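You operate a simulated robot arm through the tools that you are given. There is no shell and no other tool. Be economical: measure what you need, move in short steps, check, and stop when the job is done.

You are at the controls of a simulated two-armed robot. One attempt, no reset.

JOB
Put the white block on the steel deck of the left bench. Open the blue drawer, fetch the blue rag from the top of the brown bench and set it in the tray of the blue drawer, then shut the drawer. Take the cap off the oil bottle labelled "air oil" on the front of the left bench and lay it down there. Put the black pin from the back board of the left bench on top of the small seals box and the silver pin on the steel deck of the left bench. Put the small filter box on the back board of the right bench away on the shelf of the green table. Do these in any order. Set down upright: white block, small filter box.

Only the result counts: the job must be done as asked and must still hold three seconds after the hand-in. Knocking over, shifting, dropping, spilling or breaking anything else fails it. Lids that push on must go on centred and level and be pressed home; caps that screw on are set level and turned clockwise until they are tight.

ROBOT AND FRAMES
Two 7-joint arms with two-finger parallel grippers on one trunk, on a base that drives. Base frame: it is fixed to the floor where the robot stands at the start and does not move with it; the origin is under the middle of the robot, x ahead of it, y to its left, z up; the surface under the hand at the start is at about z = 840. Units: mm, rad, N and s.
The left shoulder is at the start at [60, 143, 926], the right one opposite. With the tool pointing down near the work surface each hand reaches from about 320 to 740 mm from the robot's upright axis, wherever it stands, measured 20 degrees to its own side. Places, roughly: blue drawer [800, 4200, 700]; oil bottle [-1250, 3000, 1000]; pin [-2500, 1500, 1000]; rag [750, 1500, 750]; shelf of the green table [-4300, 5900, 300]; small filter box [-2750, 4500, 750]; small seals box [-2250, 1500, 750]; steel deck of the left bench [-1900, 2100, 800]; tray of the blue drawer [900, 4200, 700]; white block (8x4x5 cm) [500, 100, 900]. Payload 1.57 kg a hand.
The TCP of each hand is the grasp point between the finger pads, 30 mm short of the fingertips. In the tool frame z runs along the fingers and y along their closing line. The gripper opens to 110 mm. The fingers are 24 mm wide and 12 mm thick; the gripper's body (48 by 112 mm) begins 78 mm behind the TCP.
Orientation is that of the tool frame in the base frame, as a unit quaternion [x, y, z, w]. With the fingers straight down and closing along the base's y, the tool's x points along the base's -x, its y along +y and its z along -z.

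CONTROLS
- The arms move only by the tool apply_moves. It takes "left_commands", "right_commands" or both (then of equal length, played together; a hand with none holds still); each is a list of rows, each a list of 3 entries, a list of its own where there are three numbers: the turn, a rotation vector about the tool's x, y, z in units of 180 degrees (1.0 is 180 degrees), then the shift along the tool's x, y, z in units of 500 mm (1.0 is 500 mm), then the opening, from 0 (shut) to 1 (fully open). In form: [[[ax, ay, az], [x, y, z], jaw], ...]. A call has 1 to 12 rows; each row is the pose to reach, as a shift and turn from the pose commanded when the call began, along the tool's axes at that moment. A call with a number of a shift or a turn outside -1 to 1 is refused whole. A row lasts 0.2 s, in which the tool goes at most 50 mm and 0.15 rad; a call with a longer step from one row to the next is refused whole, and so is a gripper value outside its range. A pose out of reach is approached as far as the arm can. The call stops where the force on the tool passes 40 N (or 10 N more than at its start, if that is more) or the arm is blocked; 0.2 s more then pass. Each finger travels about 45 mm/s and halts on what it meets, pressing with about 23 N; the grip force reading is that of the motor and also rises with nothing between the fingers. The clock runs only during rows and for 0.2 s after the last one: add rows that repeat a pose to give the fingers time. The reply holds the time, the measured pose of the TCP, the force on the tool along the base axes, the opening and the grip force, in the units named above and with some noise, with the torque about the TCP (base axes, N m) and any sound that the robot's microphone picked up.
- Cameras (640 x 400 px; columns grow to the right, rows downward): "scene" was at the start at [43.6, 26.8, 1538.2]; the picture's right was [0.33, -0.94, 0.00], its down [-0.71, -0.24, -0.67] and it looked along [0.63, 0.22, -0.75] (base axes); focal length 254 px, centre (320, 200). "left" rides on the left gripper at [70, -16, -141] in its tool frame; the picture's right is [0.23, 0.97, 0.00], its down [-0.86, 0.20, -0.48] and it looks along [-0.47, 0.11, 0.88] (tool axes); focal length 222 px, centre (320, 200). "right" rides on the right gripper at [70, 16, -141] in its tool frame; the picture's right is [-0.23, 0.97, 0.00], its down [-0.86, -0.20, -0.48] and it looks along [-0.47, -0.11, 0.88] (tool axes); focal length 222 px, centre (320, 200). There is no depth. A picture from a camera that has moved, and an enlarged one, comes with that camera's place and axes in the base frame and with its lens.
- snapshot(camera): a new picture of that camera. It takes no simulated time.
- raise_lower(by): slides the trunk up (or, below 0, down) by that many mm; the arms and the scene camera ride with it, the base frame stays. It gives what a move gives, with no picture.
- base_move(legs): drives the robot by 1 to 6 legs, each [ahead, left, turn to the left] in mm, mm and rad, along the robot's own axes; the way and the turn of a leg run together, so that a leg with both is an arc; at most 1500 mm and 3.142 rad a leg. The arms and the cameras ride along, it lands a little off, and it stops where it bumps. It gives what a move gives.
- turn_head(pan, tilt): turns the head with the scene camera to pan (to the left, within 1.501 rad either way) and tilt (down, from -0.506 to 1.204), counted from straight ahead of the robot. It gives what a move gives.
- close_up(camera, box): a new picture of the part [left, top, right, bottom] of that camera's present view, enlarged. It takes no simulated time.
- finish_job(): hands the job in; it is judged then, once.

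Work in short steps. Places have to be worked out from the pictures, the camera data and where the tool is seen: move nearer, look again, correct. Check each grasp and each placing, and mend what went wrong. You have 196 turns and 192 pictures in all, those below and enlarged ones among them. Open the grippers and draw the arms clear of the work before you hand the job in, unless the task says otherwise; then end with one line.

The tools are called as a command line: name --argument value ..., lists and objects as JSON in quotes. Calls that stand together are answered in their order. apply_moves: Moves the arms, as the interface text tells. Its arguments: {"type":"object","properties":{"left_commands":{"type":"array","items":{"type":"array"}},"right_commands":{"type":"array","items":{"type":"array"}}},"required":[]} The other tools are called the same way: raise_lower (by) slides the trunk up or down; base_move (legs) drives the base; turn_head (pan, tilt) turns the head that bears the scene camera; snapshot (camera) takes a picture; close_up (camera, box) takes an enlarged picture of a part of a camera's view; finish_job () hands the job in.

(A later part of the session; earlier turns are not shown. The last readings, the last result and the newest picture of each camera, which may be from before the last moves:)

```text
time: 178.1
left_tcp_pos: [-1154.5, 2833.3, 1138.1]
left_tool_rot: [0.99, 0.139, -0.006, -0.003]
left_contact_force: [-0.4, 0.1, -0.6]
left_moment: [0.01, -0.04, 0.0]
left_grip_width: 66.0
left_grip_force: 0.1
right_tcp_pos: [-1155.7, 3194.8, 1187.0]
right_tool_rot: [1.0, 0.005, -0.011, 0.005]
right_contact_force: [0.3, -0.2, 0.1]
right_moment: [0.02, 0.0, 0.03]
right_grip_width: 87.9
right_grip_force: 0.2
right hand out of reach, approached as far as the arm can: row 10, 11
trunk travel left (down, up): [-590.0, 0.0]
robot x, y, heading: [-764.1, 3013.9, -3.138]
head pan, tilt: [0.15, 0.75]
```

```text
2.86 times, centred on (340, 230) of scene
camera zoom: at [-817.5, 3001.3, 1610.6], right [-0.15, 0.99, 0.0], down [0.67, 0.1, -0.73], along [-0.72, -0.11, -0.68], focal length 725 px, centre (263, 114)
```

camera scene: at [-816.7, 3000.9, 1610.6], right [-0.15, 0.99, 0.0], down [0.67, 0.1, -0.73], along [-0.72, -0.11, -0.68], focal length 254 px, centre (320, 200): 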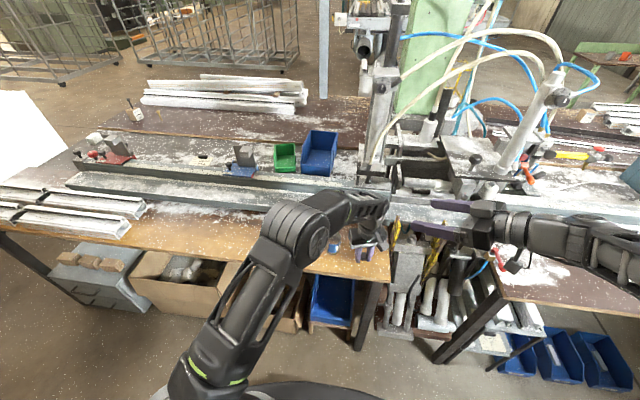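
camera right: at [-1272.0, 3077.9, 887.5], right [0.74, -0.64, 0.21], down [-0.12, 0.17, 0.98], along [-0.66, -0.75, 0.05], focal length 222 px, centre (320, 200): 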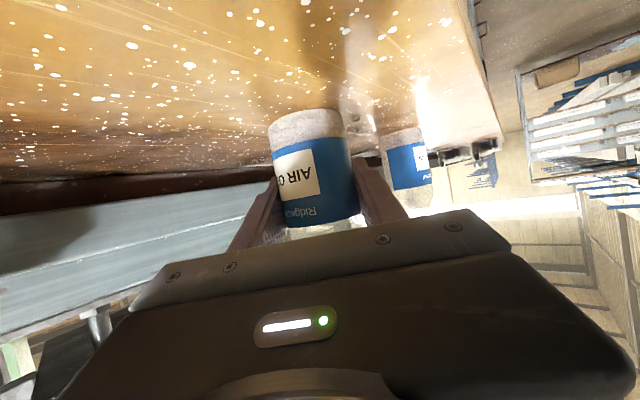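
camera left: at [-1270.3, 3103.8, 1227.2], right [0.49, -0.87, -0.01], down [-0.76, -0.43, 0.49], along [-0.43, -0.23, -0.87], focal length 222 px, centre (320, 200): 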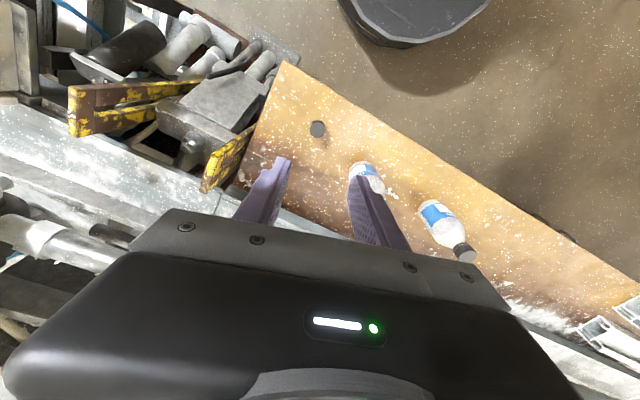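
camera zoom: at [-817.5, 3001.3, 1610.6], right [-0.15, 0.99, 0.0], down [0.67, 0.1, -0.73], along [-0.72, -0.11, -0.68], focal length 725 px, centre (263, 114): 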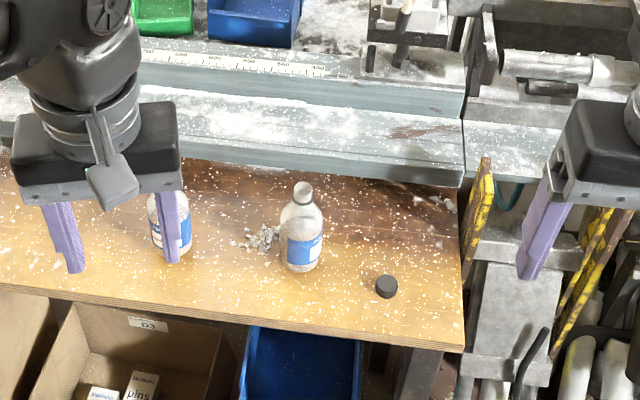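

The cap is laid down well. Now the drawer and rag, so I'll back off, turn to face east, and go to y of about 4200 to view the blue drawer.

base_move --legs '[[-200, 0, 0], [0, 0, 3.14], [0, 1150, 0]]'

turn_head --pan 0.0 --tilt 0.45

snapshot --camera "scene"

```text
time: 192.4
left_tcp_pos: [-165.3, 4338.8, 1137.4]
left_tool_rot: [-0.138, 0.99, -0.003, 0.006]
left_contact_force: [-0.2, 0.6, 0.3]
left_moment: [-0.05, 0.01, -0.01]
left_grip_width: 66.0
left_grip_force: 0.1
right_tcp_pos: [-165.2, 3977.5, 1187.1]
right_tool_rot: [-0.003, 1.0, 0.005, 0.011]
right_contact_force: [-0.8, 0.6, -0.5]
right_moment: [-0.02, 0.05, -0.01]
right_grip_width: 88.1
right_grip_force: 0.0
trunk travel left (down, up): [-590.0, 0.0]
robot x, y, heading: [-554.4, 4158.4, -0.003]
head pan, tilt: [0.15, 0.75]
```

```text
time: 193.2
left_tcp_pos: [-165.3, 4337.8, 1138.2]
left_tool_rot: [-0.138, 0.99, -0.002, 0.006]
left_contact_force: [0.3, -0.4, 0.2]
left_moment: [-0.01, 0.01, 0.0]
left_grip_width: 66.0
left_grip_force: 0.2
right_tcp_pos: [-164.9, 3977.4, 1187.1]
right_tool_rot: [-0.004, 1.0, 0.005, 0.012]
right_contact_force: [0.8, 1.0, -0.5]
right_moment: [-0.03, -0.01, -0.01]
right_grip_width: 87.8
right_grip_force: 0.1
trunk travel left (down, up): [-590.0, 0.0]
robot x, y, heading: [-556.9, 4160.2, -0.005]
head pan, tilt: [0.0, 0.45]
```

```text
79 pictures are left
camera scene: at [-493.6, 4161.2, 1637.0], right [0.0, -1.0, 0.0], down [-0.44, 0.0, -0.9], along [0.9, 0.0, -0.44], focal length 254 px, centre (320, 200)
```

scene: 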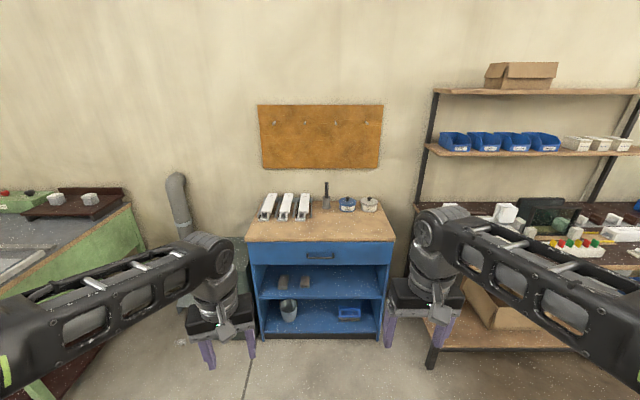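

close_up --camera "scene" --box '[240, 180, 400, 280]'

```text
4.00 times, centred on (320, 230) of scene
camera zoom: at [-493.6, 4161.2, 1637.0], right [0.0, -1.0, 0.0], down [-0.44, 0.0, -0.9], along [0.9, 0.0, -0.44], focal length 1016 px, centre (320, 80)
```

zoom: 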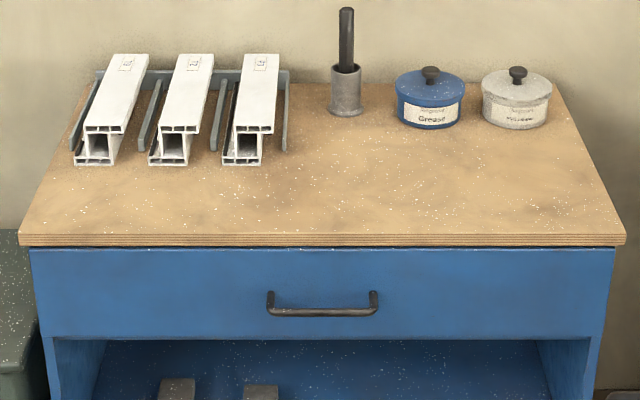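

The drawer has a horizontal bar handle. I'll drive ahead 500 mm, level the gaze on the handle, and triangulate.

base_move --legs '[[500, 0, 0]]'

turn_head --pan 0.0 --tilt 0.8

snapshot --camera "scene"

```text
time: 196.2
left_tcp_pos: [335.2, 4341.5, 1138.2]
left_tool_rot: [-0.141, 0.99, -0.003, 0.006]
left_contact_force: [0.0, -0.7, 0.7]
left_moment: [-0.03, -0.02, -0.02]
left_grip_width: 66.1
left_grip_force: 0.0
right_tcp_pos: [338.4, 3979.2, 1186.7]
right_tool_rot: [-0.007, 1.0, 0.005, 0.011]
right_contact_force: [0.0, 1.0, -0.3]
right_moment: [0.02, 0.0, -0.02]
right_grip_width: 88.0
right_grip_force: 0.1
trunk travel left (down, up): [-590.0, 0.0]
robot x, y, heading: [-52.7, 4163.5, 0.003]
head pan, tilt: [0.0, 0.45]
```

```text
time: 197.0
left_tcp_pos: [334.2, 4341.5, 1137.6]
left_tool_rot: [-0.141, 0.99, -0.003, 0.005]
left_contact_force: [0.1, 0.1, -0.2]
left_moment: [-0.01, -0.02, 0.02]
left_grip_width: 66.0
left_grip_force: 0.1
right_tcp_pos: [337.0, 3980.0, 1187.8]
right_tool_rot: [-0.006, 1.0, 0.006, 0.012]
right_contact_force: [0.6, 0.2, -0.4]
right_moment: [0.0, 0.0, -0.01]
right_grip_width: 88.1
right_grip_force: 0.0
trunk travel left (down, up): [-590.0, 0.0]
robot x, y, heading: [-53.2, 4157.7, -0.001]
head pan, tilt: [0.0, 0.799]
```

```text
77 pictures are left
camera scene: at [-3.8, 4162.0, 1606.7], right [0.0, -1.0, 0.0], down [-0.72, 0.0, -0.7], along [0.7, 0.0, -0.72], focal length 254 px, centre (320, 200)
```

scene: 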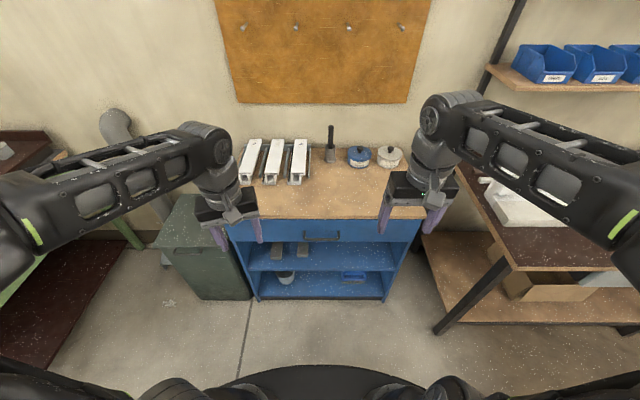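

close_up --camera "scene" --box '[260, 200, 380, 275]'

```text
5.33 times, centred on (320, 238) of scene
camera zoom: at [-3.8, 4162.0, 1606.7], right [0.0, -1.0, 0.0], down [-0.72, 0.0, -0.7], along [0.7, 0.0, -0.72], focal length 1354 px, centre (320, 0)
```

zoom: 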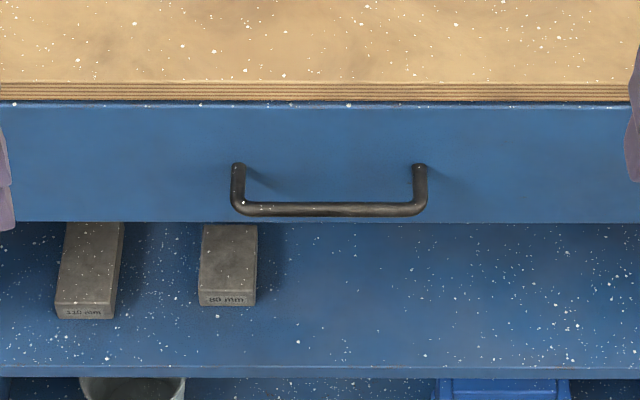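

The bar is near [597, 4155, 767], with about 37 mm standoff. I'll lower the trunk 150 mm and shift left 100 mm. Then I'll begin rotating the right hand toward horizontal with vertical closing.

raise_lower --by -150

base_move --legs '[[0, 100, 0]]'

apply_moves --right_commands '[[[0.0272, -0.0272, -0.0272], [-0.01, 0.012, 0.014], 0.8], [[0.0544, -0.0544, -0.0544], [-0.02, 0.025, 0.03], 0.8], [[0.0816, -0.0816, -0.0816], [-0.03, 0.037, 0.044], 0.8], [[0.1088, -0.1088, -0.1088], [-0.042, 0.05, 0.058], 0.8], [[0.136, -0.136, -0.136], [-0.052, 0.062, 0.072], 0.8], [[0.1632, -0.1632, -0.1632], [-0.063, 0.075, 0.087], 0.8], [[0.1904, -0.1904, -0.1904], [-0.073, 0.087, 0.1], 0.8], [[0.2176, -0.2176, -0.2176], [-0.084, 0.1, 0.116], 0.8], [[0.2448, -0.2448, -0.2448], [-0.094, 0.112, 0.13], 0.8], [[0.272, -0.272, -0.272], [-0.105, 0.125, 0.145], 0.8], [[0.2992, -0.2992, -0.2992], [-0.115, 0.137, 0.16], 0.8], [[0.3264, -0.3264, -0.3264], [-0.126, 0.15, 0.174], 0.8]]'

snapshot --camera "scene"

```text
time: 198.8
left_tcp_pos: [334.0, 4341.1, 988.1]
left_tool_rot: [-0.142, 0.99, -0.002, 0.006]
left_contact_force: [-0.5, 0.1, -0.2]
left_moment: [-0.01, 0.05, -0.02]
left_grip_width: 66.0
left_grip_force: 0.1
right_tcp_pos: [337.0, 3980.7, 1037.3]
right_tool_rot: [-0.006, 1.0, 0.006, 0.011]
right_contact_force: [0.4, -0.5, 0.7]
right_moment: [0.03, 0.02, -0.01]
right_grip_width: 88.1
right_grip_force: 0.0
trunk travel left (down, up): [-440.0, 150.0]
robot x, y, heading: [-53.7, 4159.3, 0.004]
head pan, tilt: [0.0, 0.799]
```

```text
time: 199.9
left_tcp_pos: [333.6, 4442.6, 987.4]
left_tool_rot: [-0.142, 0.99, -0.003, 0.006]
left_contact_force: [0.8, -0.7, 0.6]
left_moment: [-0.04, -0.02, 0.02]
left_grip_width: 65.9
left_grip_force: 0.1
right_tcp_pos: [336.9, 4081.1, 1037.3]
right_tool_rot: [-0.007, 1.0, 0.006, 0.012]
right_contact_force: [0.0, 0.8, 0.3]
right_moment: [-0.05, 0.0, -0.01]
right_grip_width: 87.9
right_grip_force: 0.1
trunk travel left (down, up): [-440.0, 150.0]
robot x, y, heading: [-56.0, 4257.6, 0.0]
head pan, tilt: [0.0, 0.799]
```

```text
time: 202.5
left_tcp_pos: [333.9, 4441.8, 987.0]
left_tool_rot: [-0.141, 0.99, -0.002, 0.005]
left_contact_force: [0.1, 0.4, 0.1]
left_moment: [0.0, -0.02, 0.01]
left_grip_width: 66.1
left_grip_force: 0.0
right_tcp_pos: [436.4, 4191.2, 952.1]
right_tool_rot: [-0.445, 0.624, -0.447, 0.461]
right_contact_force: [0.1, -0.5, -0.2]
right_moment: [-0.01, 0.0, 0.01]
right_grip_width: 87.6
right_grip_force: 0.1
right hand out of reach, approached as far as the arm can: row 9, 10, 11, 12
trunk travel left (down, up): [-440.0, 150.0]
robot x, y, heading: [-55.6, 4258.3, 0.004]
head pan, tilt: [0.0, 0.799]
```

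```text
75 pictures are left
camera scene: at [-4.6, 4262.7, 1456.6], right [0.01, -1.0, 0.0], down [-0.72, 0.0, -0.7], along [0.7, 0.0, -0.72], focal length 254 px, centre (320, 200)
```

scene: 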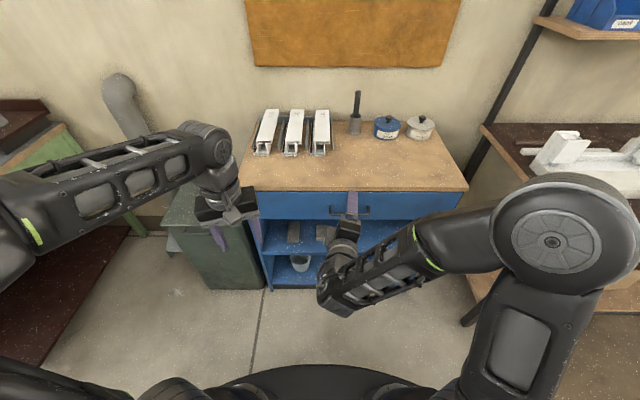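

The orientation is nearly there. I'll finish the rotation while lowering to a pre-grasp at [470, 4155, 767].

apply_moves --right_commands '[[[0.0103, -0.0105, -0.0123], [0.025, 0.067, 0.028], 0.8], [[0.0206, -0.021, -0.0247], [0.049, 0.134, 0.057], 0.8], [[0.0308, -0.0316, -0.037], [0.074, 0.2, 0.085], 0.8], [[0.0411, -0.0421, -0.0494], [0.098, 0.267, 0.114], 0.8], [[0.0514, -0.0526, -0.0617], [0.123, 0.334, 0.142], 0.8], [[0.0514, -0.0526, -0.0617], [0.123, 0.334, 0.142], 0.8]]'

snapshot --camera "right"

snapshot --camera "scene"

```text
time: 203.9
left_tcp_pos: [334.7, 4441.7, 986.5]
left_tool_rot: [-0.142, 0.99, -0.003, 0.005]
left_contact_force: [-0.2, -0.1, 0.7]
left_moment: [0.0, -0.01, -0.02]
left_grip_width: 65.9
left_grip_force: 0.0
right_tcp_pos: [472.6, 4155.1, 766.6]
right_tool_rot: [-0.499, 0.501, -0.5, 0.5]
right_contact_force: [0.0, 0.0, 1.1]
right_moment: [0.01, 0.02, 0.05]
right_grip_width: 88.0
right_grip_force: 0.1
trunk travel left (down, up): [-440.0, 150.0]
robot x, y, heading: [-53.1, 4255.1, 0.007]
head pan, tilt: [0.0, 0.799]
```

```text
74 pictures are left
camera right: at [331.1, 4085.0, 751.3], right [0.0, 0.23, -0.97], down [-0.48, 0.86, 0.2], along [0.88, 0.46, 0.11], focal length 222 px, centre (320, 200)
```

right: 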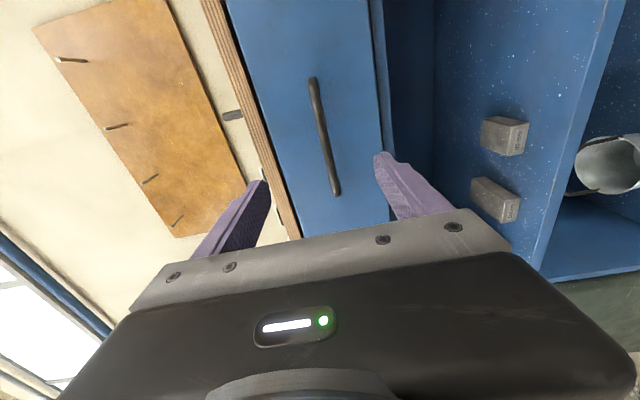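

```text
73 pictures are left
camera scene: at [-4.4, 4261.9, 1456.6], right [0.0, -1.0, 0.0], down [-0.72, 0.0, -0.7], along [0.7, 0.0, -0.72], focal length 254 px, centre (320, 200)
```

scene: 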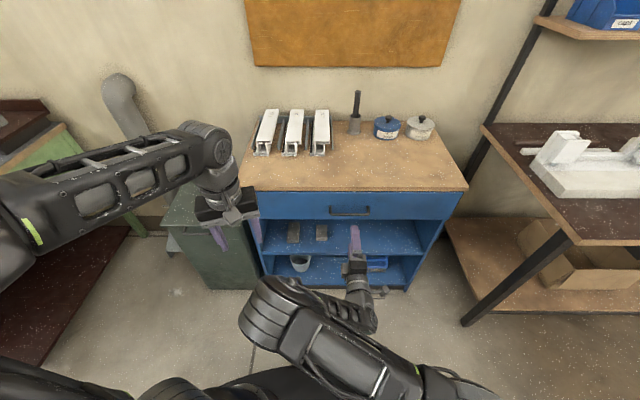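

The hand camera puts the bar at z of about 760, spanning y 4082 to 4218, at x of about 597. I'll advance so the bar lies between the pads, with tips short of the drawer front, and close.

apply_moves --right_commands '[[[0, 0, 0], [0, 0.012, 0.06], 0.6], [[0, 0, 0], [0, 0.012, 0.12], 0.6], [[0, 0, 0], [0, 0.012, 0.18], 0.6], [[0, 0, 0], [0, 0.012, 0.228], 0.6], [[0, 0, 0], [0, 0.012, 0.228], 0.6], [[0, 0, 0], [0, 0.012, 0.228], 0], [[0, 0, 0], [0, 0.012, 0.228], 0], [[0, 0, 0], [0, 0.012, 0.228], 0], [[0, 0, 0], [0, 0.012, 0.228], 0], [[0, 0, 0], [0, 0.012, 0.228], 0], [[0, 0, 0], [0, 0.012, 0.228], 0], [[0, 0, 0], [0, 0.012, 0.228], 0]]'

snapshot --camera "right"

```text
time: 206.5
left_tcp_pos: [334.5, 4441.0, 986.3]
left_tool_rot: [-0.141, 0.99, -0.003, 0.006]
left_contact_force: [-0.4, -0.5, 0.1]
left_moment: [0.0, 0.0, 0.01]
left_grip_width: 66.0
left_grip_force: 0.1
right_tcp_pos: [585.2, 4154.4, 760.1]
right_tool_rot: [-0.5, 0.502, -0.499, 0.499]
right_contact_force: [-0.9, 0.5, -6.4]
right_moment: [-0.14, 0.13, 0.07]
right_grip_width: 11.9
right_grip_force: 28.9
trunk travel left (down, up): [-440.0, 150.0]
robot x, y, heading: [-54.2, 4261.9, 0.005]
head pan, tilt: [0.0, 0.799]
```

```text
72 pictures are left
camera right: at [443.9, 4084.6, 744.5], right [0.0, 0.23, -0.97], down [-0.48, 0.86, 0.2], along [0.88, 0.46, 0.11], focal length 222 px, centre (320, 200)
```

right: 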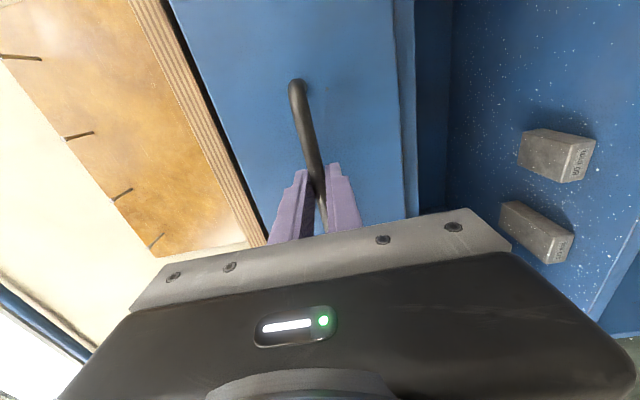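

The bar is gripped at 11.9 mm. I'll pull the drawer open by driving back 250 mm.

base_move --legs '[[-250, 0, 0]]'

snapshot --camera "scene"

```text
time: 208.3
left_tcp_pos: [85.2, 4440.8, 987.5]
left_tool_rot: [-0.142, 0.99, -0.003, 0.004]
left_contact_force: [-0.3, -0.1, -0.8]
left_moment: [-0.01, -0.02, 0.04]
left_grip_width: 66.0
left_grip_force: 0.0
right_tcp_pos: [334.4, 4154.5, 759.9]
right_tool_rot: [-0.5, 0.501, -0.498, 0.5]
right_contact_force: [-0.7, 16.2, -11.1]
right_moment: [-0.03, 0.24, 0.16]
right_grip_width: 11.9
right_grip_force: 28.9
trunk travel left (down, up): [-440.0, 150.0]
robot x, y, heading: [-304.9, 4256.3, 0.005]
head pan, tilt: [0.0, 0.799]
```

```text
71 pictures are left
camera scene: at [-253.8, 4262.3, 1456.5], right [0.0, -1.0, 0.0], down [-0.72, 0.0, -0.7], along [0.7, 0.0, -0.72], focal length 254 px, centre (320, 200)
```

scene: 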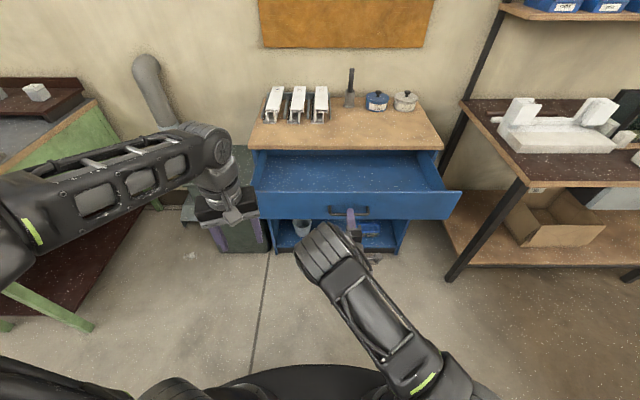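

The drawer is open 250 mm. I'll release the handle, back off, and tuck the right arm in and up.

apply_moves --right_commands '[[[0, 0, 0], [0, 0, 0], 0.5], [[0, 0, 0], [0, 0, 0], 0.5], [[0, 0, 0], [0, 0, 0], 0.5], [[0, 0, 0], [0, 0, 0], 0.5], [[0, 0, 0], [0, 0, -0.06], 0.5], [[0, 0, 0], [0, 0, -0.12], 0.5], [[0, 0, 0], [0, -0.03, -0.18], 0.5], [[0, 0, 0], [0, -0.1, -0.2], 0.5], [[0, 0, 0], [0, -0.18, -0.22], 0.5]]'

base_move --legs '[[-250, 0, 0], [0, -1300, 0], [0, -1400, 0]]'

turn_head --pan 0.0 --tilt 0.55

snapshot --camera "scene"

```text
time: 210.3
left_tcp_pos: [84.1, 4439.9, 987.8]
left_tool_rot: [-0.14, 0.99, -0.003, 0.007]
left_contact_force: [-1.0, 0.3, 0.6]
left_moment: [0.03, -0.01, -0.02]
left_grip_width: 65.9
left_grip_force: 0.1
right_tcp_pos: [224.2, 4153.9, 852.9]
right_tool_rot: [-0.5, 0.502, -0.498, 0.499]
right_contact_force: [0.2, -0.2, -0.7]
right_moment: [-0.01, -0.02, 0.03]
right_grip_width: 55.0
right_grip_force: 0.0
trunk travel left (down, up): [-440.0, 150.0]
robot x, y, heading: [-307.5, 4258.5, 0.003]
head pan, tilt: [0.0, 0.799]
```

```text
time: 224.9
left_tcp_pos: [-151.0, 1737.0, 988.3]
left_tool_rot: [-0.149, 0.989, -0.002, 0.005]
left_contact_force: [-0.2, -0.1, 0.4]
left_moment: [0.0, 0.0, -0.02]
left_grip_width: 66.0
left_grip_force: 0.1
right_tcp_pos: [-5.7, 1454.5, 850.1]
right_tool_rot: [0.505, -0.497, 0.494, -0.503]
right_contact_force: [-0.5, 0.4, 1.2]
right_moment: [0.04, -0.01, 0.02]
right_grip_width: 54.9
right_grip_force: 0.1
trunk travel left (down, up): [-440.0, 150.0]
robot x, y, heading: [-537.7, 1554.0, 0.025]
head pan, tilt: [0.0, 0.799]
```

```text
time: 225.7
left_tcp_pos: [-150.8, 1738.9, 987.4]
left_tool_rot: [-0.149, 0.989, -0.004, 0.006]
left_contact_force: [0.2, 0.8, 0.2]
left_moment: [0.01, 0.0, -0.03]
left_grip_width: 66.1
left_grip_force: 0.1
right_tcp_pos: [-3.9, 1454.7, 851.6]
right_tool_rot: [0.505, -0.497, 0.494, -0.504]
right_contact_force: [0.4, -0.4, -0.4]
right_moment: [0.0, 0.02, 0.0]
right_grip_width: 54.9
right_grip_force: 0.0
trunk travel left (down, up): [-440.0, 150.0]
robot x, y, heading: [-535.5, 1552.0, 0.022]
head pan, tilt: [0.0, 0.55]
```

```text
70 pictures are left
camera scene: at [-476.7, 1553.3, 1477.9], right [0.02, -1.0, 0.0], down [-0.52, -0.01, -0.85], along [0.85, 0.02, -0.52], focal length 254 px, centre (320, 200)
```

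scene: 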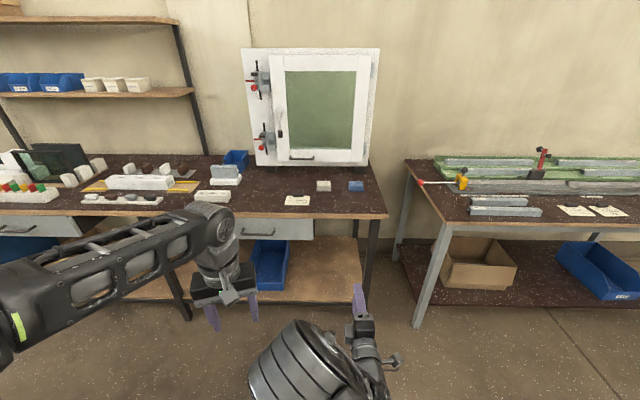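

close_up --camera "scene" --box '[280, 165, 400, 225]'

```text
5.33 times, centred on (340, 195) of scene
camera zoom: at [-476.7, 1553.3, 1477.9], right [0.02, -1.0, 0.0], down [-0.52, -0.01, -0.85], along [0.85, 0.02, -0.52], focal length 1354 px, centre (213, 227)
```

zoom: 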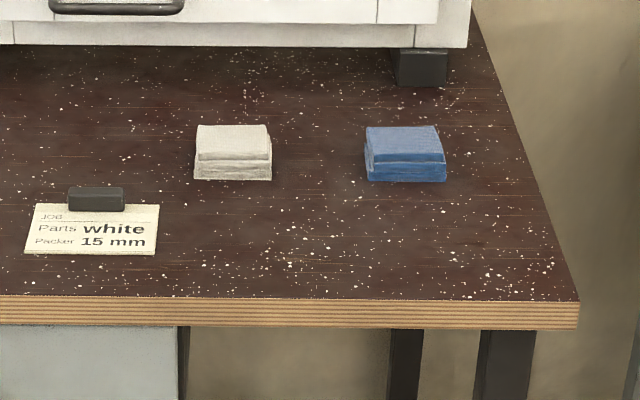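

The folded blue rag is near [690, 1392], about 72 mm wide. I'll raise the trunk 150 mm and drive so the left hand can reach it.

raise_lower --by 150

base_move --legs '[[0, -260, -0.022], [640, 0, 0]]'

turn_head --pan 0.15 --tilt 0.8

snapshot --camera "scene"

snapshot --camera "left"

```text
time: 227.4
left_tcp_pos: [-149.5, 1738.6, 1138.5]
left_tool_rot: [-0.15, 0.989, -0.003, 0.006]
left_contact_force: [0.2, 0.0, 0.3]
left_moment: [0.02, 0.02, -0.02]
left_grip_width: 66.1
left_grip_force: 0.1
right_tcp_pos: [-3.9, 1455.3, 1001.5]
right_tool_rot: [0.505, -0.497, 0.494, -0.504]
right_contact_force: [0.1, -0.9, -0.2]
right_moment: [0.02, 0.03, 0.02]
right_grip_width: 54.9
right_grip_force: 0.0
trunk travel left (down, up): [-590.0, 0.0]
robot x, y, heading: [-534.0, 1546.7, 0.02]
head pan, tilt: [0.0, 0.55]
```

```text
time: 232.5
left_tcp_pos: [500.1, 1476.8, 1138.0]
left_tool_rot: [-0.143, 0.99, -0.003, 0.006]
left_contact_force: [-0.2, 0.7, 0.4]
left_moment: [0.01, 0.02, 0.01]
left_grip_width: 65.9
left_grip_force: 0.0
right_tcp_pos: [641.4, 1191.9, 1002.1]
right_tool_rot: [0.502, -0.5, 0.497, -0.501]
right_contact_force: [0.9, -0.2, -0.9]
right_moment: [-0.03, 0.02, 0.01]
right_grip_width: 54.8
right_grip_force: 0.1
trunk travel left (down, up): [-590.0, 0.0]
robot x, y, heading: [112.7, 1293.3, 0.01]
head pan, tilt: [0.0, 0.55]
```

```text
time: 233.2
left_tcp_pos: [500.0, 1476.8, 1137.9]
left_tool_rot: [-0.143, 0.99, -0.003, 0.006]
left_contact_force: [0.1, 0.3, -0.4]
left_moment: [0.01, -0.01, -0.01]
left_grip_width: 66.0
left_grip_force: 0.0
right_tcp_pos: [641.4, 1191.6, 1001.2]
right_tool_rot: [0.501, -0.5, 0.497, -0.501]
right_contact_force: [0.2, -0.5, 0.1]
right_moment: [0.0, -0.02, -0.01]
right_grip_width: 55.0
right_grip_force: 0.0
trunk travel left (down, up): [-590.0, 0.0]
robot x, y, heading: [111.3, 1292.3, 0.011]
head pan, tilt: [0.15, 0.799]
```

```text
68 pictures are left
camera scene: at [160.1, 1307.9, 1606.7], right [0.16, -0.99, 0.0], down [-0.71, -0.11, -0.7], along [0.69, 0.11, -0.72], focal length 254 px, centre (320, 200)
```

scene: 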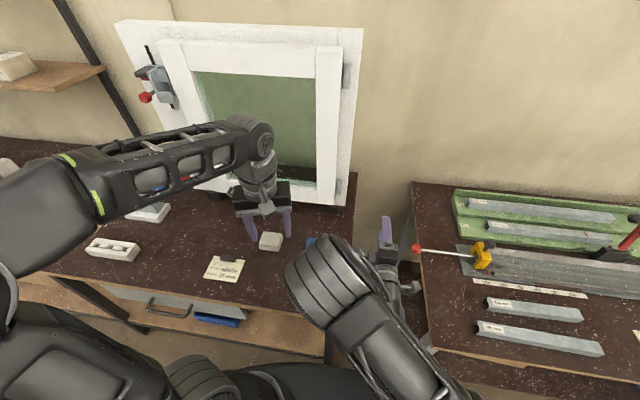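

```text
67 pictures are left
camera left: at [434.7, 1440.5, 1277.7], right [-0.49, 0.87, -0.01], down [0.76, 0.44, 0.49], along [0.43, 0.23, -0.87], focal length 222 px, centre (320, 200)
```

left: 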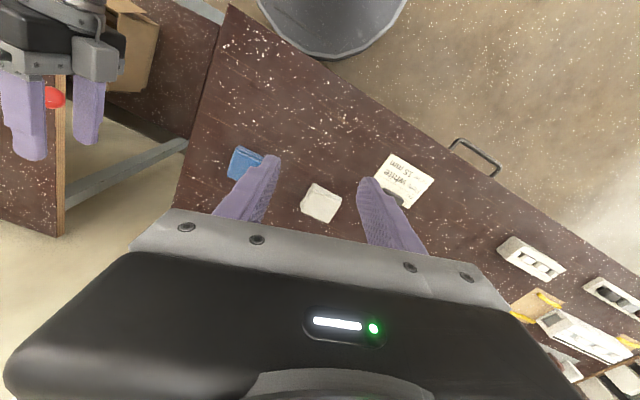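

I'll move the left hand above the rag, aligning its yaw with the bench, and look.

apply_moves --left_commands '[[[0, 0, 0.015], [-0.041, -0.044, 0.05], 1], [[0, 0, 0.03], [-0.082, -0.088, 0.1], 1], [[0, 0, 0.045], [-0.123, -0.132, 0.15], 1], [[0, 0, 0.06], [-0.164, -0.175, 0.21], 1], [[0, 0, 0.075], [-0.205, -0.219, 0.27], 1], [[0, 0, 0.091], [-0.246, -0.263, 0.336], 1], [[0, 0, 0.091], [-0.246, -0.263, 0.336], 1]]'

snapshot --camera "left"

```text
time: 234.8
left_tcp_pos: [654.8, 1384.2, 972.3]
left_tool_rot: [-0.001, 1.0, -0.001, 0.006]
left_contact_force: [-0.1, 0.5, 0.4]
left_moment: [-0.03, -0.01, -0.01]
left_grip_width: 110.2
left_grip_force: 0.0
right_tcp_pos: [640.9, 1191.6, 1001.8]
right_tool_rot: [-0.501, 0.5, -0.498, 0.502]
right_contact_force: [-0.2, -0.5, -1.1]
right_moment: [0.01, 0.01, -0.03]
right_grip_width: 55.0
right_grip_force: 0.1
trunk travel left (down, up): [-590.0, 0.0]
robot x, y, heading: [107.6, 1293.2, 0.006]
head pan, tilt: [0.15, 0.799]
```

```text
66 pictures are left
camera left: at [583.9, 1367.7, 1111.1], right [-0.23, 0.97, -0.01], down [0.85, 0.2, 0.49], along [0.48, 0.11, -0.87], focal length 222 px, centre (320, 200)
```

left: 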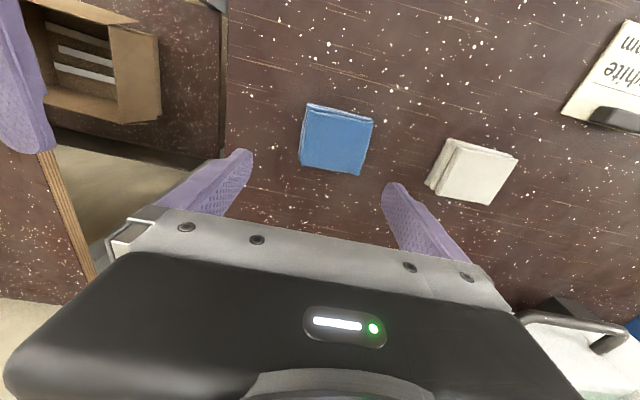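

The rag's top centre is near [644, 1398], aligned with the axes. I'll shift, descend to TCP z 872, and close across it.

apply_moves --left_commands '[[[0, 0, 0], [0.021, 0.029, 0.04], 1], [[0, 0, 0], [0.021, 0.029, 0.1], 1], [[0, 0, 0], [0.021, 0.029, 0.16], 1], [[0, 0, 0], [0.021, 0.029, 0.2], 1], [[0, 0, 0], [0.021, 0.029, 0.2], 0], [[0, 0, 0], [0.021, 0.029, 0.2], 0], [[0, 0, 0], [0.021, 0.029, 0.2], 0], [[0, 0, 0], [0.021, 0.029, 0.2], 0], [[0, 0, 0], [0.021, 0.029, 0.2], 0], [[0, 0, 0], [0.021, 0.029, 0.2], 0]]'

snapshot --camera "left"

```text
time: 235.8
left_tcp_pos: [646.0, 1397.9, 890.3]
left_tool_rot: [-0.003, 1.0, 0.0, 0.006]
left_contact_force: [-11.6, -1.6, 18.2]
left_moment: [1.08, 0.6, 0.52]
left_grip_width: 109.6
left_grip_force: 0.0
right_tcp_pos: [641.6, 1192.5, 1002.1]
right_tool_rot: [-0.501, 0.5, -0.497, 0.502]
right_contact_force: [0.0, -0.2, 1.0]
right_moment: [-0.01, -0.02, 0.0]
right_grip_width: 55.0
right_grip_force: 0.1
trunk travel left (down, up): [-590.0, 0.0]
robot x, y, heading: [111.8, 1295.6, 0.012]
head pan, tilt: [0.15, 0.799]
stopped in row 4 (left hand): the force on the tool passed its limit at 62 N (the readings are from after the stop); the commanded pose is now the measured one
```

```text
65 pictures are left
camera left: at [574.1, 1380.5, 1030.0], right [-0.23, 0.97, 0.0], down [0.85, 0.2, 0.49], along [0.47, 0.11, -0.87], focal length 222 px, centre (320, 200)
```

left: 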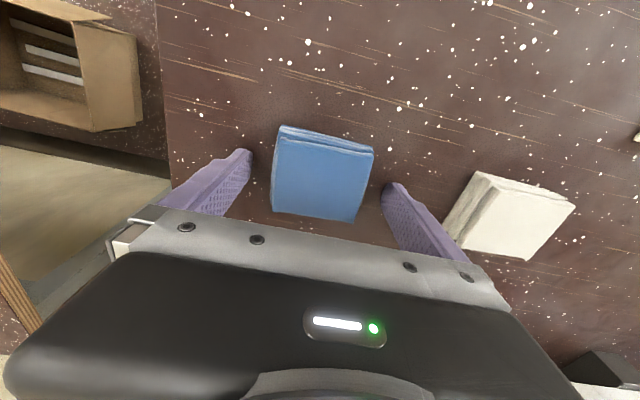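

The fingertips touched the bench, so its surface is at about 860 here. The rag lies centred between the fingers, so I'll raise 3 mm and close.

apply_moves --left_commands '[[[0, 0, 0], [0, 0, -0.006], 1], [[0, 0, 0], [0, 0, -0.006], 0], [[0, 0, 0], [0, 0, -0.006], 0], [[0, 0, 0], [0, 0, -0.006], 0], [[0, 0, 0], [0, 0, -0.006], 0], [[0, 0, 0], [0, 0, -0.006], 0], [[0, 0, 0], [0, 0, -0.006], 0], [[0, 0, 0], [0, 0, -0.02], 0], [[0, 0, 0], [0, 0, -0.05], 0], [[0, 0, 0], [0, 0, -0.09], 0]]'

snapshot --camera "left"

```text
time: 238.0
left_tcp_pos: [647.3, 1400.7, 934.1]
left_tool_rot: [-0.002, 1.0, -0.001, 0.006]
left_contact_force: [0.7, -0.2, 0.0]
left_moment: [-0.02, 0.01, 0.01]
left_grip_width: 69.0
left_grip_force: 23.1
right_tcp_pos: [640.8, 1192.3, 1000.9]
right_tool_rot: [0.502, -0.5, 0.497, -0.501]
right_contact_force: [-0.4, 0.3, -0.2]
right_moment: [0.02, -0.04, 0.0]
right_grip_width: 54.9
right_grip_force: 0.0
trunk travel left (down, up): [-590.0, 0.0]
robot x, y, heading: [109.3, 1293.5, 0.01]
head pan, tilt: [0.15, 0.799]
```

```text
64 pictures are left
camera left: at [575.0, 1382.2, 1073.4], right [-0.23, 0.97, 0.0], down [0.85, 0.2, 0.49], along [0.48, 0.11, -0.87], focal length 222 px, centre (320, 200)
```

left: 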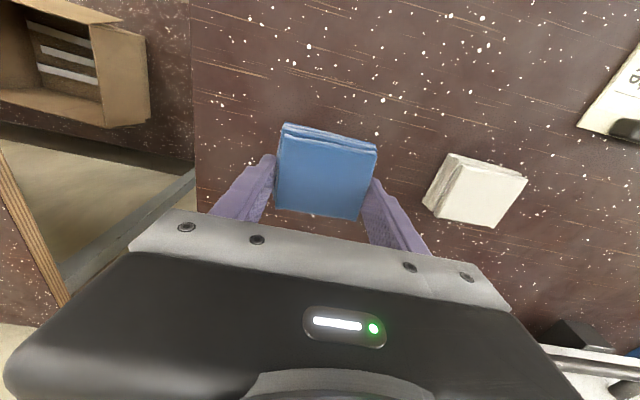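

The rag is held. I'll lift it higher, draw it in, and drive back to the drawer.

apply_moves --left_commands '[[[0, 0, 0], [0, 0, -0.08], 0], [[0, 0, 0], [0, 0, -0.16], 0], [[0, 0, 0], [0.06, 0.03, -0.22], 0], [[0, 0, 0], [0.12, 0.06, -0.27], 0], [[0, 0, 0], [0.18, 0.1, -0.31], 0], [[0, 0, 0], [0.24, 0.14, -0.34], 0], [[0, 0, 0], [0.28, 0.16, -0.34], 0]]'

base_move --legs '[[-600, 0, -0.01], [0, 1350, 0], [0, 1330, 0], [300, 0, 0]]'

turn_head --pan 0.15 --tilt 0.75

snapshot --camera "scene"

```text
time: 239.6
left_tcp_pos: [503.1, 1479.6, 1101.2]
left_tool_rot: [-0.002, 1.0, -0.001, 0.006]
left_contact_force: [0.3, 0.3, -0.8]
left_moment: [0.01, -0.01, 0.03]
left_grip_width: 69.0
left_grip_force: 22.8
right_tcp_pos: [640.1, 1193.1, 1003.2]
right_tool_rot: [0.502, -0.5, 0.497, -0.501]
right_contact_force: [-0.1, -0.7, 0.5]
right_moment: [0.0, -0.02, -0.03]
right_grip_width: 55.0
right_grip_force: 0.0
trunk travel left (down, up): [-590.0, 0.0]
robot x, y, heading: [111.8, 1294.2, 0.006]
head pan, tilt: [0.15, 0.799]
```

```text
time: 257.3
left_tcp_pos: [192.5, 4162.2, 1100.4]
left_tool_rot: [0.001, 1.0, -0.001, 0.006]
left_contact_force: [0.5, -0.2, 0.1]
left_moment: [0.02, 0.01, 0.05]
left_grip_width: 69.1
left_grip_force: 23.0
right_tcp_pos: [329.2, 3874.2, 1001.3]
right_tool_rot: [-0.501, 0.502, -0.497, 0.5]
right_contact_force: [0.6, -0.4, -0.2]
right_moment: [-0.05, 0.0, 0.02]
right_grip_width: 55.1
right_grip_force: 0.1
trunk travel left (down, up): [-590.0, 0.0]
robot x, y, heading: [-200.9, 3977.9, 0.002]
head pan, tilt: [0.15, 0.799]
```

```text
time: 257.9
left_tcp_pos: [192.3, 4161.0, 1100.4]
left_tool_rot: [0.001, 1.0, -0.001, 0.006]
left_contact_force: [0.0, 0.4, 0.5]
left_moment: [0.02, -0.01, 0.02]
left_grip_width: 68.9
left_grip_force: 23.1
right_tcp_pos: [328.3, 3874.6, 1002.4]
right_tool_rot: [-0.501, 0.501, -0.499, 0.499]
right_contact_force: [0.8, -0.5, 0.3]
right_moment: [0.02, 0.02, -0.02]
right_grip_width: 55.0
right_grip_force: 0.2
trunk travel left (down, up): [-590.0, 0.0]
robot x, y, heading: [-201.4, 3978.7, 0.005]
head pan, tilt: [0.15, 0.75]
```

```text
63 pictures are left
camera scene: at [-151.3, 3993.0, 1610.6], right [0.15, -0.99, 0.0], down [-0.67, -0.1, -0.73], along [0.72, 0.11, -0.68], focal length 254 px, centre (320, 200)
```

scene: 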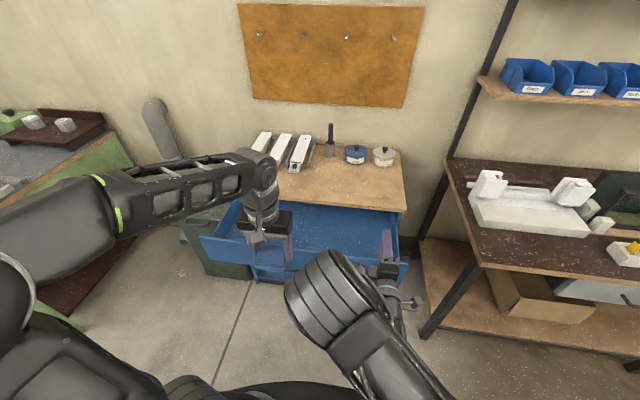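

The drawer is still open. I'll drive ahead 200 mm so the left hand is over the tray area.

base_move --legs '[[200, 0, 0]]'

apply_moves --left_commands '[[[0, 0, 0], [-0.07, 0, 0.04], 0], [[0, 0, 0], [-0.14, 0, 0.09], 0], [[0, 0, 0], [-0.2, 0, 0.14], 0], [[0, 0, 0], [-0.22, 0, 0.22], 0], [[0, 0, 0], [-0.22, 0, 0.22], 0]]'

snapshot --camera "left"

snapshot --camera "scene"

```text
time: 259.5
left_tcp_pos: [394.0, 4162.8, 1100.9]
left_tool_rot: [0.001, 1.0, -0.001, 0.007]
left_contact_force: [-0.1, 0.5, -0.4]
left_moment: [0.02, 0.02, -0.01]
left_grip_width: 68.9
left_grip_force: 23.3
right_tcp_pos: [529.1, 3874.6, 999.4]
right_tool_rot: [-0.5, 0.501, -0.499, 0.5]
right_contact_force: [-0.1, 0.3, -0.3]
right_moment: [0.01, 0.0, -0.01]
right_grip_width: 54.8
right_grip_force: 0.1
trunk travel left (down, up): [-590.0, 0.0]
robot x, y, heading: [-0.2, 3981.4, 0.006]
head pan, tilt: [0.15, 0.75]
```

```text
time: 260.7
left_tcp_pos: [503.7, 4162.7, 992.3]
left_tool_rot: [0.0, 1.0, 0.0, 0.006]
left_contact_force: [-0.5, 0.4, -0.6]
left_moment: [0.01, -0.03, 0.0]
left_grip_width: 69.1
left_grip_force: 23.1
right_tcp_pos: [528.5, 3875.4, 1002.1]
right_tool_rot: [-0.5, 0.501, -0.499, 0.5]
right_contact_force: [-0.6, -0.2, 0.8]
right_moment: [0.03, -0.03, 0.0]
right_grip_width: 54.7
right_grip_force: 0.0
trunk travel left (down, up): [-590.0, 0.0]
robot x, y, heading: [1.3, 3978.6, 0.002]
head pan, tilt: [0.15, 0.75]
```

```text
62 pictures are left
camera left: at [432.6, 4145.9, 1132.2], right [-0.23, 0.97, -0.01], down [0.85, 0.2, 0.49], along [0.48, 0.11, -0.87], focal length 222 px, centre (320, 200)
```

left: 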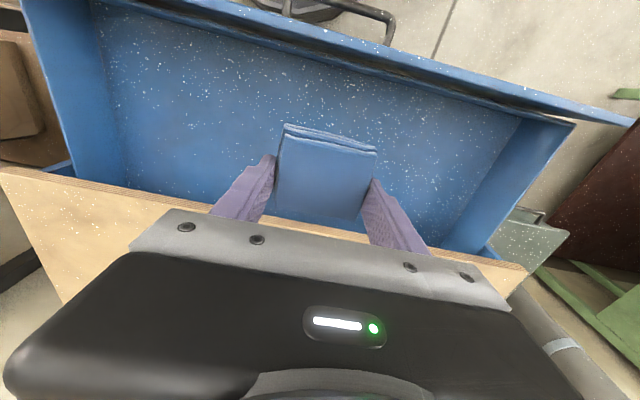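

```text
61 pictures are left
camera scene: at [50.1, 3993.8, 1610.6], right [0.15, -0.99, 0.0], down [-0.67, -0.1, -0.73], along [0.72, 0.11, -0.68], focal length 254 px, centre (320, 200)
```

scene: 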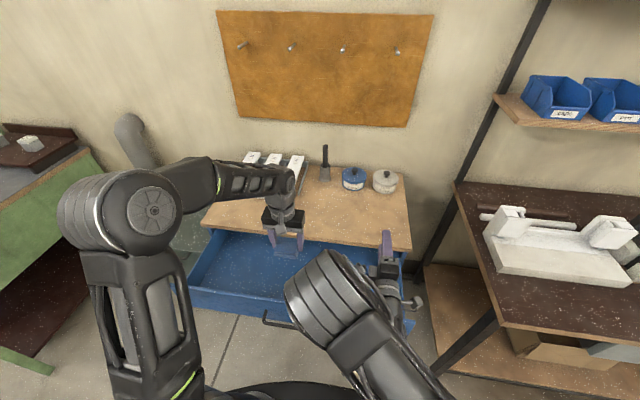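

The rag is over the tray with clearance all round. I'll lower it into the drawer to z of about 770 first.

apply_moves --left_commands '[[[0, 0, 0], [0.016, 0, 0.08], 0], [[0, 0, 0], [0.016, 0, 0.17], 0], [[0, 0, 0], [0.016, 0, 0.26], 0], [[0, 0, 0], [0.016, 0, 0.34], 0], [[0, 0, 0], [0.016, 0, 0.4], 0], [[0, 0, 0], [0.016, 0, 0.44], 0], [[0, 0, 0], [0.016, 0, 0.44], 0]]'

snapshot --camera "left"

```text
time: 262.3
left_tcp_pos: [499.3, 4162.9, 772.0]
left_tool_rot: [0.0, 1.0, 0.0, 0.006]
left_contact_force: [1.2, -0.1, 0.4]
left_moment: [0.0, 0.04, 0.0]
left_grip_width: 68.7
left_grip_force: 23.0
right_tcp_pos: [528.9, 3874.6, 1000.5]
right_tool_rot: [-0.5, 0.501, -0.499, 0.499]
right_contact_force: [0.0, -0.1, 0.2]
right_moment: [-0.02, -0.01, 0.01]
right_grip_width: 54.9
right_grip_force: 0.1
trunk travel left (down, up): [-590.0, 0.0]
robot x, y, heading: [-3.5, 3980.4, 0.004]
head pan, tilt: [0.15, 0.75]
```

```text
60 pictures are left
camera left: at [427.9, 4145.4, 911.6], right [-0.23, 0.97, -0.01], down [0.85, 0.2, 0.49], along [0.48, 0.11, -0.87], focal length 222 px, centre (320, 200)
```

left: 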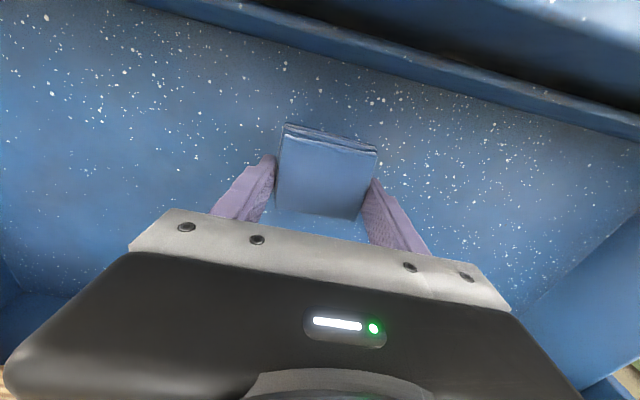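

Still above the tray bottom. I'll go down in 3 mm steps until contact.

apply_moves --left_commands '[[[0, 0, 0], [0, 0, 0.005], 0], [[0, 0, 0], [0, 0, 0.01], 0], [[0, 0, 0], [0, 0, 0.015], 0], [[0, 0, 0], [0, 0, 0.02], 0], [[0, 0, 0], [0, 0, 0.025], 0], [[0, 0, 0], [0, 0, 0.03], 0], [[0, 0, 0], [0, 0, 0.035], 0], [[0, 0, 0], [0, 0, 0.04], 0], [[0, 0, 0], [0, 0, 0.045], 0], [[0, 0, 0], [0, 0, 0.05], 0], [[0, 0, 0], [0, 0, 0.055], 0]]'

```text
time: 264.7
left_tcp_pos: [499.0, 4161.5, 744.6]
left_tool_rot: [0.001, 1.0, -0.001, 0.005]
left_contact_force: [0.2, 0.4, -0.6]
left_moment: [-0.01, 0.01, -0.01]
left_grip_width: 68.8
left_grip_force: 23.0
right_tcp_pos: [528.2, 3875.2, 999.2]
right_tool_rot: [-0.5, 0.502, -0.499, 0.499]
right_contact_force: [-0.2, -0.7, 0.3]
right_moment: [-0.03, 0.02, 0.01]
right_grip_width: 55.0
right_grip_force: 0.0
trunk travel left (down, up): [-590.0, 0.0]
robot x, y, heading: [0.2, 3980.9, 0.004]
head pan, tilt: [0.15, 0.75]
```

No contact yet. Since the hand camera may come near the drawer's front rim, I'll shift 20 mm toward the back and continue down slowly.

apply_moves --left_commands '[[[0, 0, 0], [-0.02, 0, 0], 0], [[0, 0, 0], [-0.04, 0, 0], 0], [[0, 0, 0], [-0.04, 0, 0.005], 0], [[0, 0, 0], [-0.04, 0, 0.01], 0], [[0, 0, 0], [-0.04, 0, 0.015], 0], [[0, 0, 0], [-0.04, 0, 0.02], 0], [[0, 0, 0], [-0.04, 0, 0.025], 0], [[0, 0, 0], [-0.04, 0, 0.03], 0], [[0, 0, 0], [-0.04, 0, 0.035], 0], [[0, 0, 0], [-0.04, 0, 0.04], 0]]'

snapshot --camera "left"

```text
time: 266.9
left_tcp_pos: [520.6, 4162.1, 724.5]
left_tool_rot: [0.0, 1.0, -0.001, 0.005]
left_contact_force: [0.7, -0.2, 0.3]
left_moment: [0.02, 0.03, -0.01]
left_grip_width: 69.2
left_grip_force: 22.8
right_tcp_pos: [528.9, 3873.9, 1001.4]
right_tool_rot: [-0.501, 0.502, -0.499, 0.499]
right_contact_force: [-0.8, -0.3, 0.5]
right_moment: [0.01, 0.03, 0.04]
right_grip_width: 54.9
right_grip_force: 0.1
trunk travel left (down, up): [-590.0, 0.0]
robot x, y, heading: [0.2, 3980.0, -0.002]
head pan, tilt: [0.15, 0.75]
```

```text
59 pictures are left
camera left: at [448.6, 4145.0, 864.7], right [-0.23, 0.97, -0.01], down [0.85, 0.2, 0.49], along [0.48, 0.11, -0.87], focal length 222 px, centre (320, 200)
```

left: 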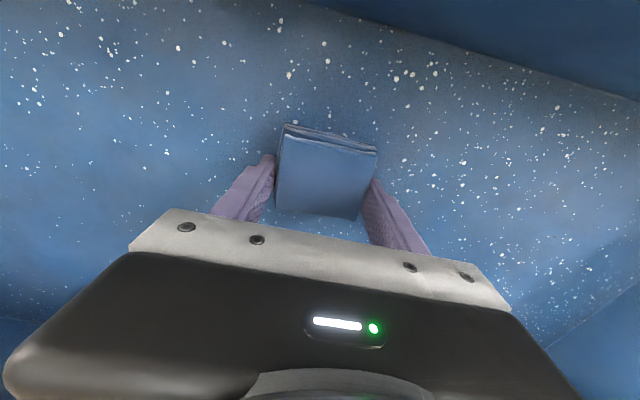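

apply_moves --left_commands '[[[0, 0, 0], [0, 0, 0.004], 0], [[0, 0, 0], [0, 0, 0.008], 0], [[0, 0, 0], [0, 0, 0.012], 0], [[0, 0, 0], [0, 0, 0.016], 0], [[0, 0, 0], [0, 0, 0.02], 0], [[0, 0, 0], [0, 0, 0.024], 0], [[0, 0, 0], [0, 0, 0.028], 0], [[0, 0, 0], [0, 0, 0.032], 0], [[0, 0, 0], [0, 0, 0.036], 0], [[0, 0, 0], [0, 0, 0.04], 0]]'

```text
time: 267.7
left_tcp_pos: [523.7, 4162.0, 723.3]
left_tool_rot: [0.001, 1.0, -0.002, 0.012]
left_contact_force: [-0.1, 0.6, 21.6]
left_moment: [0.47, 0.56, 0.11]
left_grip_width: 68.8
left_grip_force: 23.1
right_tcp_pos: [528.8, 3874.3, 1000.9]
right_tool_rot: [-0.5, 0.502, -0.498, 0.5]
right_contact_force: [-0.2, 0.5, -0.5]
right_moment: [0.01, -0.01, 0.03]
right_grip_width: 55.3
right_grip_force: 0.0
trunk travel left (down, up): [-590.0, 0.0]
robot x, y, heading: [-0.5, 3977.8, 0.003]
head pan, tilt: [0.15, 0.75]
stopped in row 3 (left hand): the force on the tool passed its limit at 43 N (the readings are from after the stop); the commanded pose is now the measured one
```

Contact with the tray bottom at z of about 723. I'll ease up 2 mm, open, and lift out.

apply_moves --left_commands '[[[0, 0, 0], [0, 0, -0.003], 0], [[0, 0, 0], [0, 0, -0.003], 0.85], [[0, 0, 0], [0, 0, -0.003], 0.85], [[0, 0, 0], [0, 0, -0.003], 0.85], [[0, 0, 0], [0, 0, -0.06], 0.85], [[0, 0, 0], [0, 0, -0.14], 0.85], [[0, 0, 0], [0, 0, -0.23], 0.85], [[0, 0, 0], [0, 0, -0.32], 0.85], [[0, 0, 0], [0, 0, -0.41], 0.85], [[0, 0, 0], [0, 0, -0.5], 0.85], [[0, 0, 0], [0.05, 0, -0.58], 0.85], [[0, 0, 0], [0.12, 0, -0.65], 0.85]]'

snapshot --camera "left"

```text
time: 270.3
left_tcp_pos: [454.1, 4162.3, 1047.5]
left_tool_rot: [0.001, 1.0, -0.002, 0.009]
left_contact_force: [-0.9, 0.8, -0.8]
left_moment: [-0.04, -0.04, -0.02]
left_grip_width: 93.4
left_grip_force: 0.0
right_tcp_pos: [528.2, 3874.7, 1001.1]
right_tool_rot: [0.501, -0.5, 0.499, -0.5]
right_contact_force: [0.5, 0.2, -0.3]
right_moment: [0.02, 0.04, -0.01]
right_grip_width: 55.0
right_grip_force: 0.0
trunk travel left (down, up): [-590.0, 0.0]
robot x, y, heading: [2.8, 3978.2, 0.011]
head pan, tilt: [0.15, 0.75]
```

```text
58 pictures are left
camera left: at [381.8, 4146.0, 1186.5], right [-0.23, 0.97, -0.01], down [0.85, 0.2, 0.5], along [0.48, 0.11, -0.87], focal length 222 px, centre (320, 200)
```

left: 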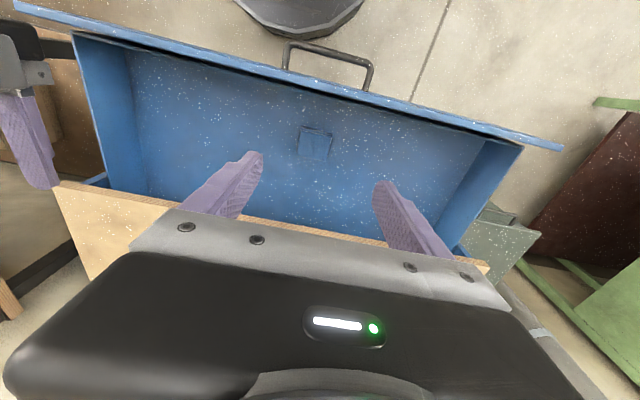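

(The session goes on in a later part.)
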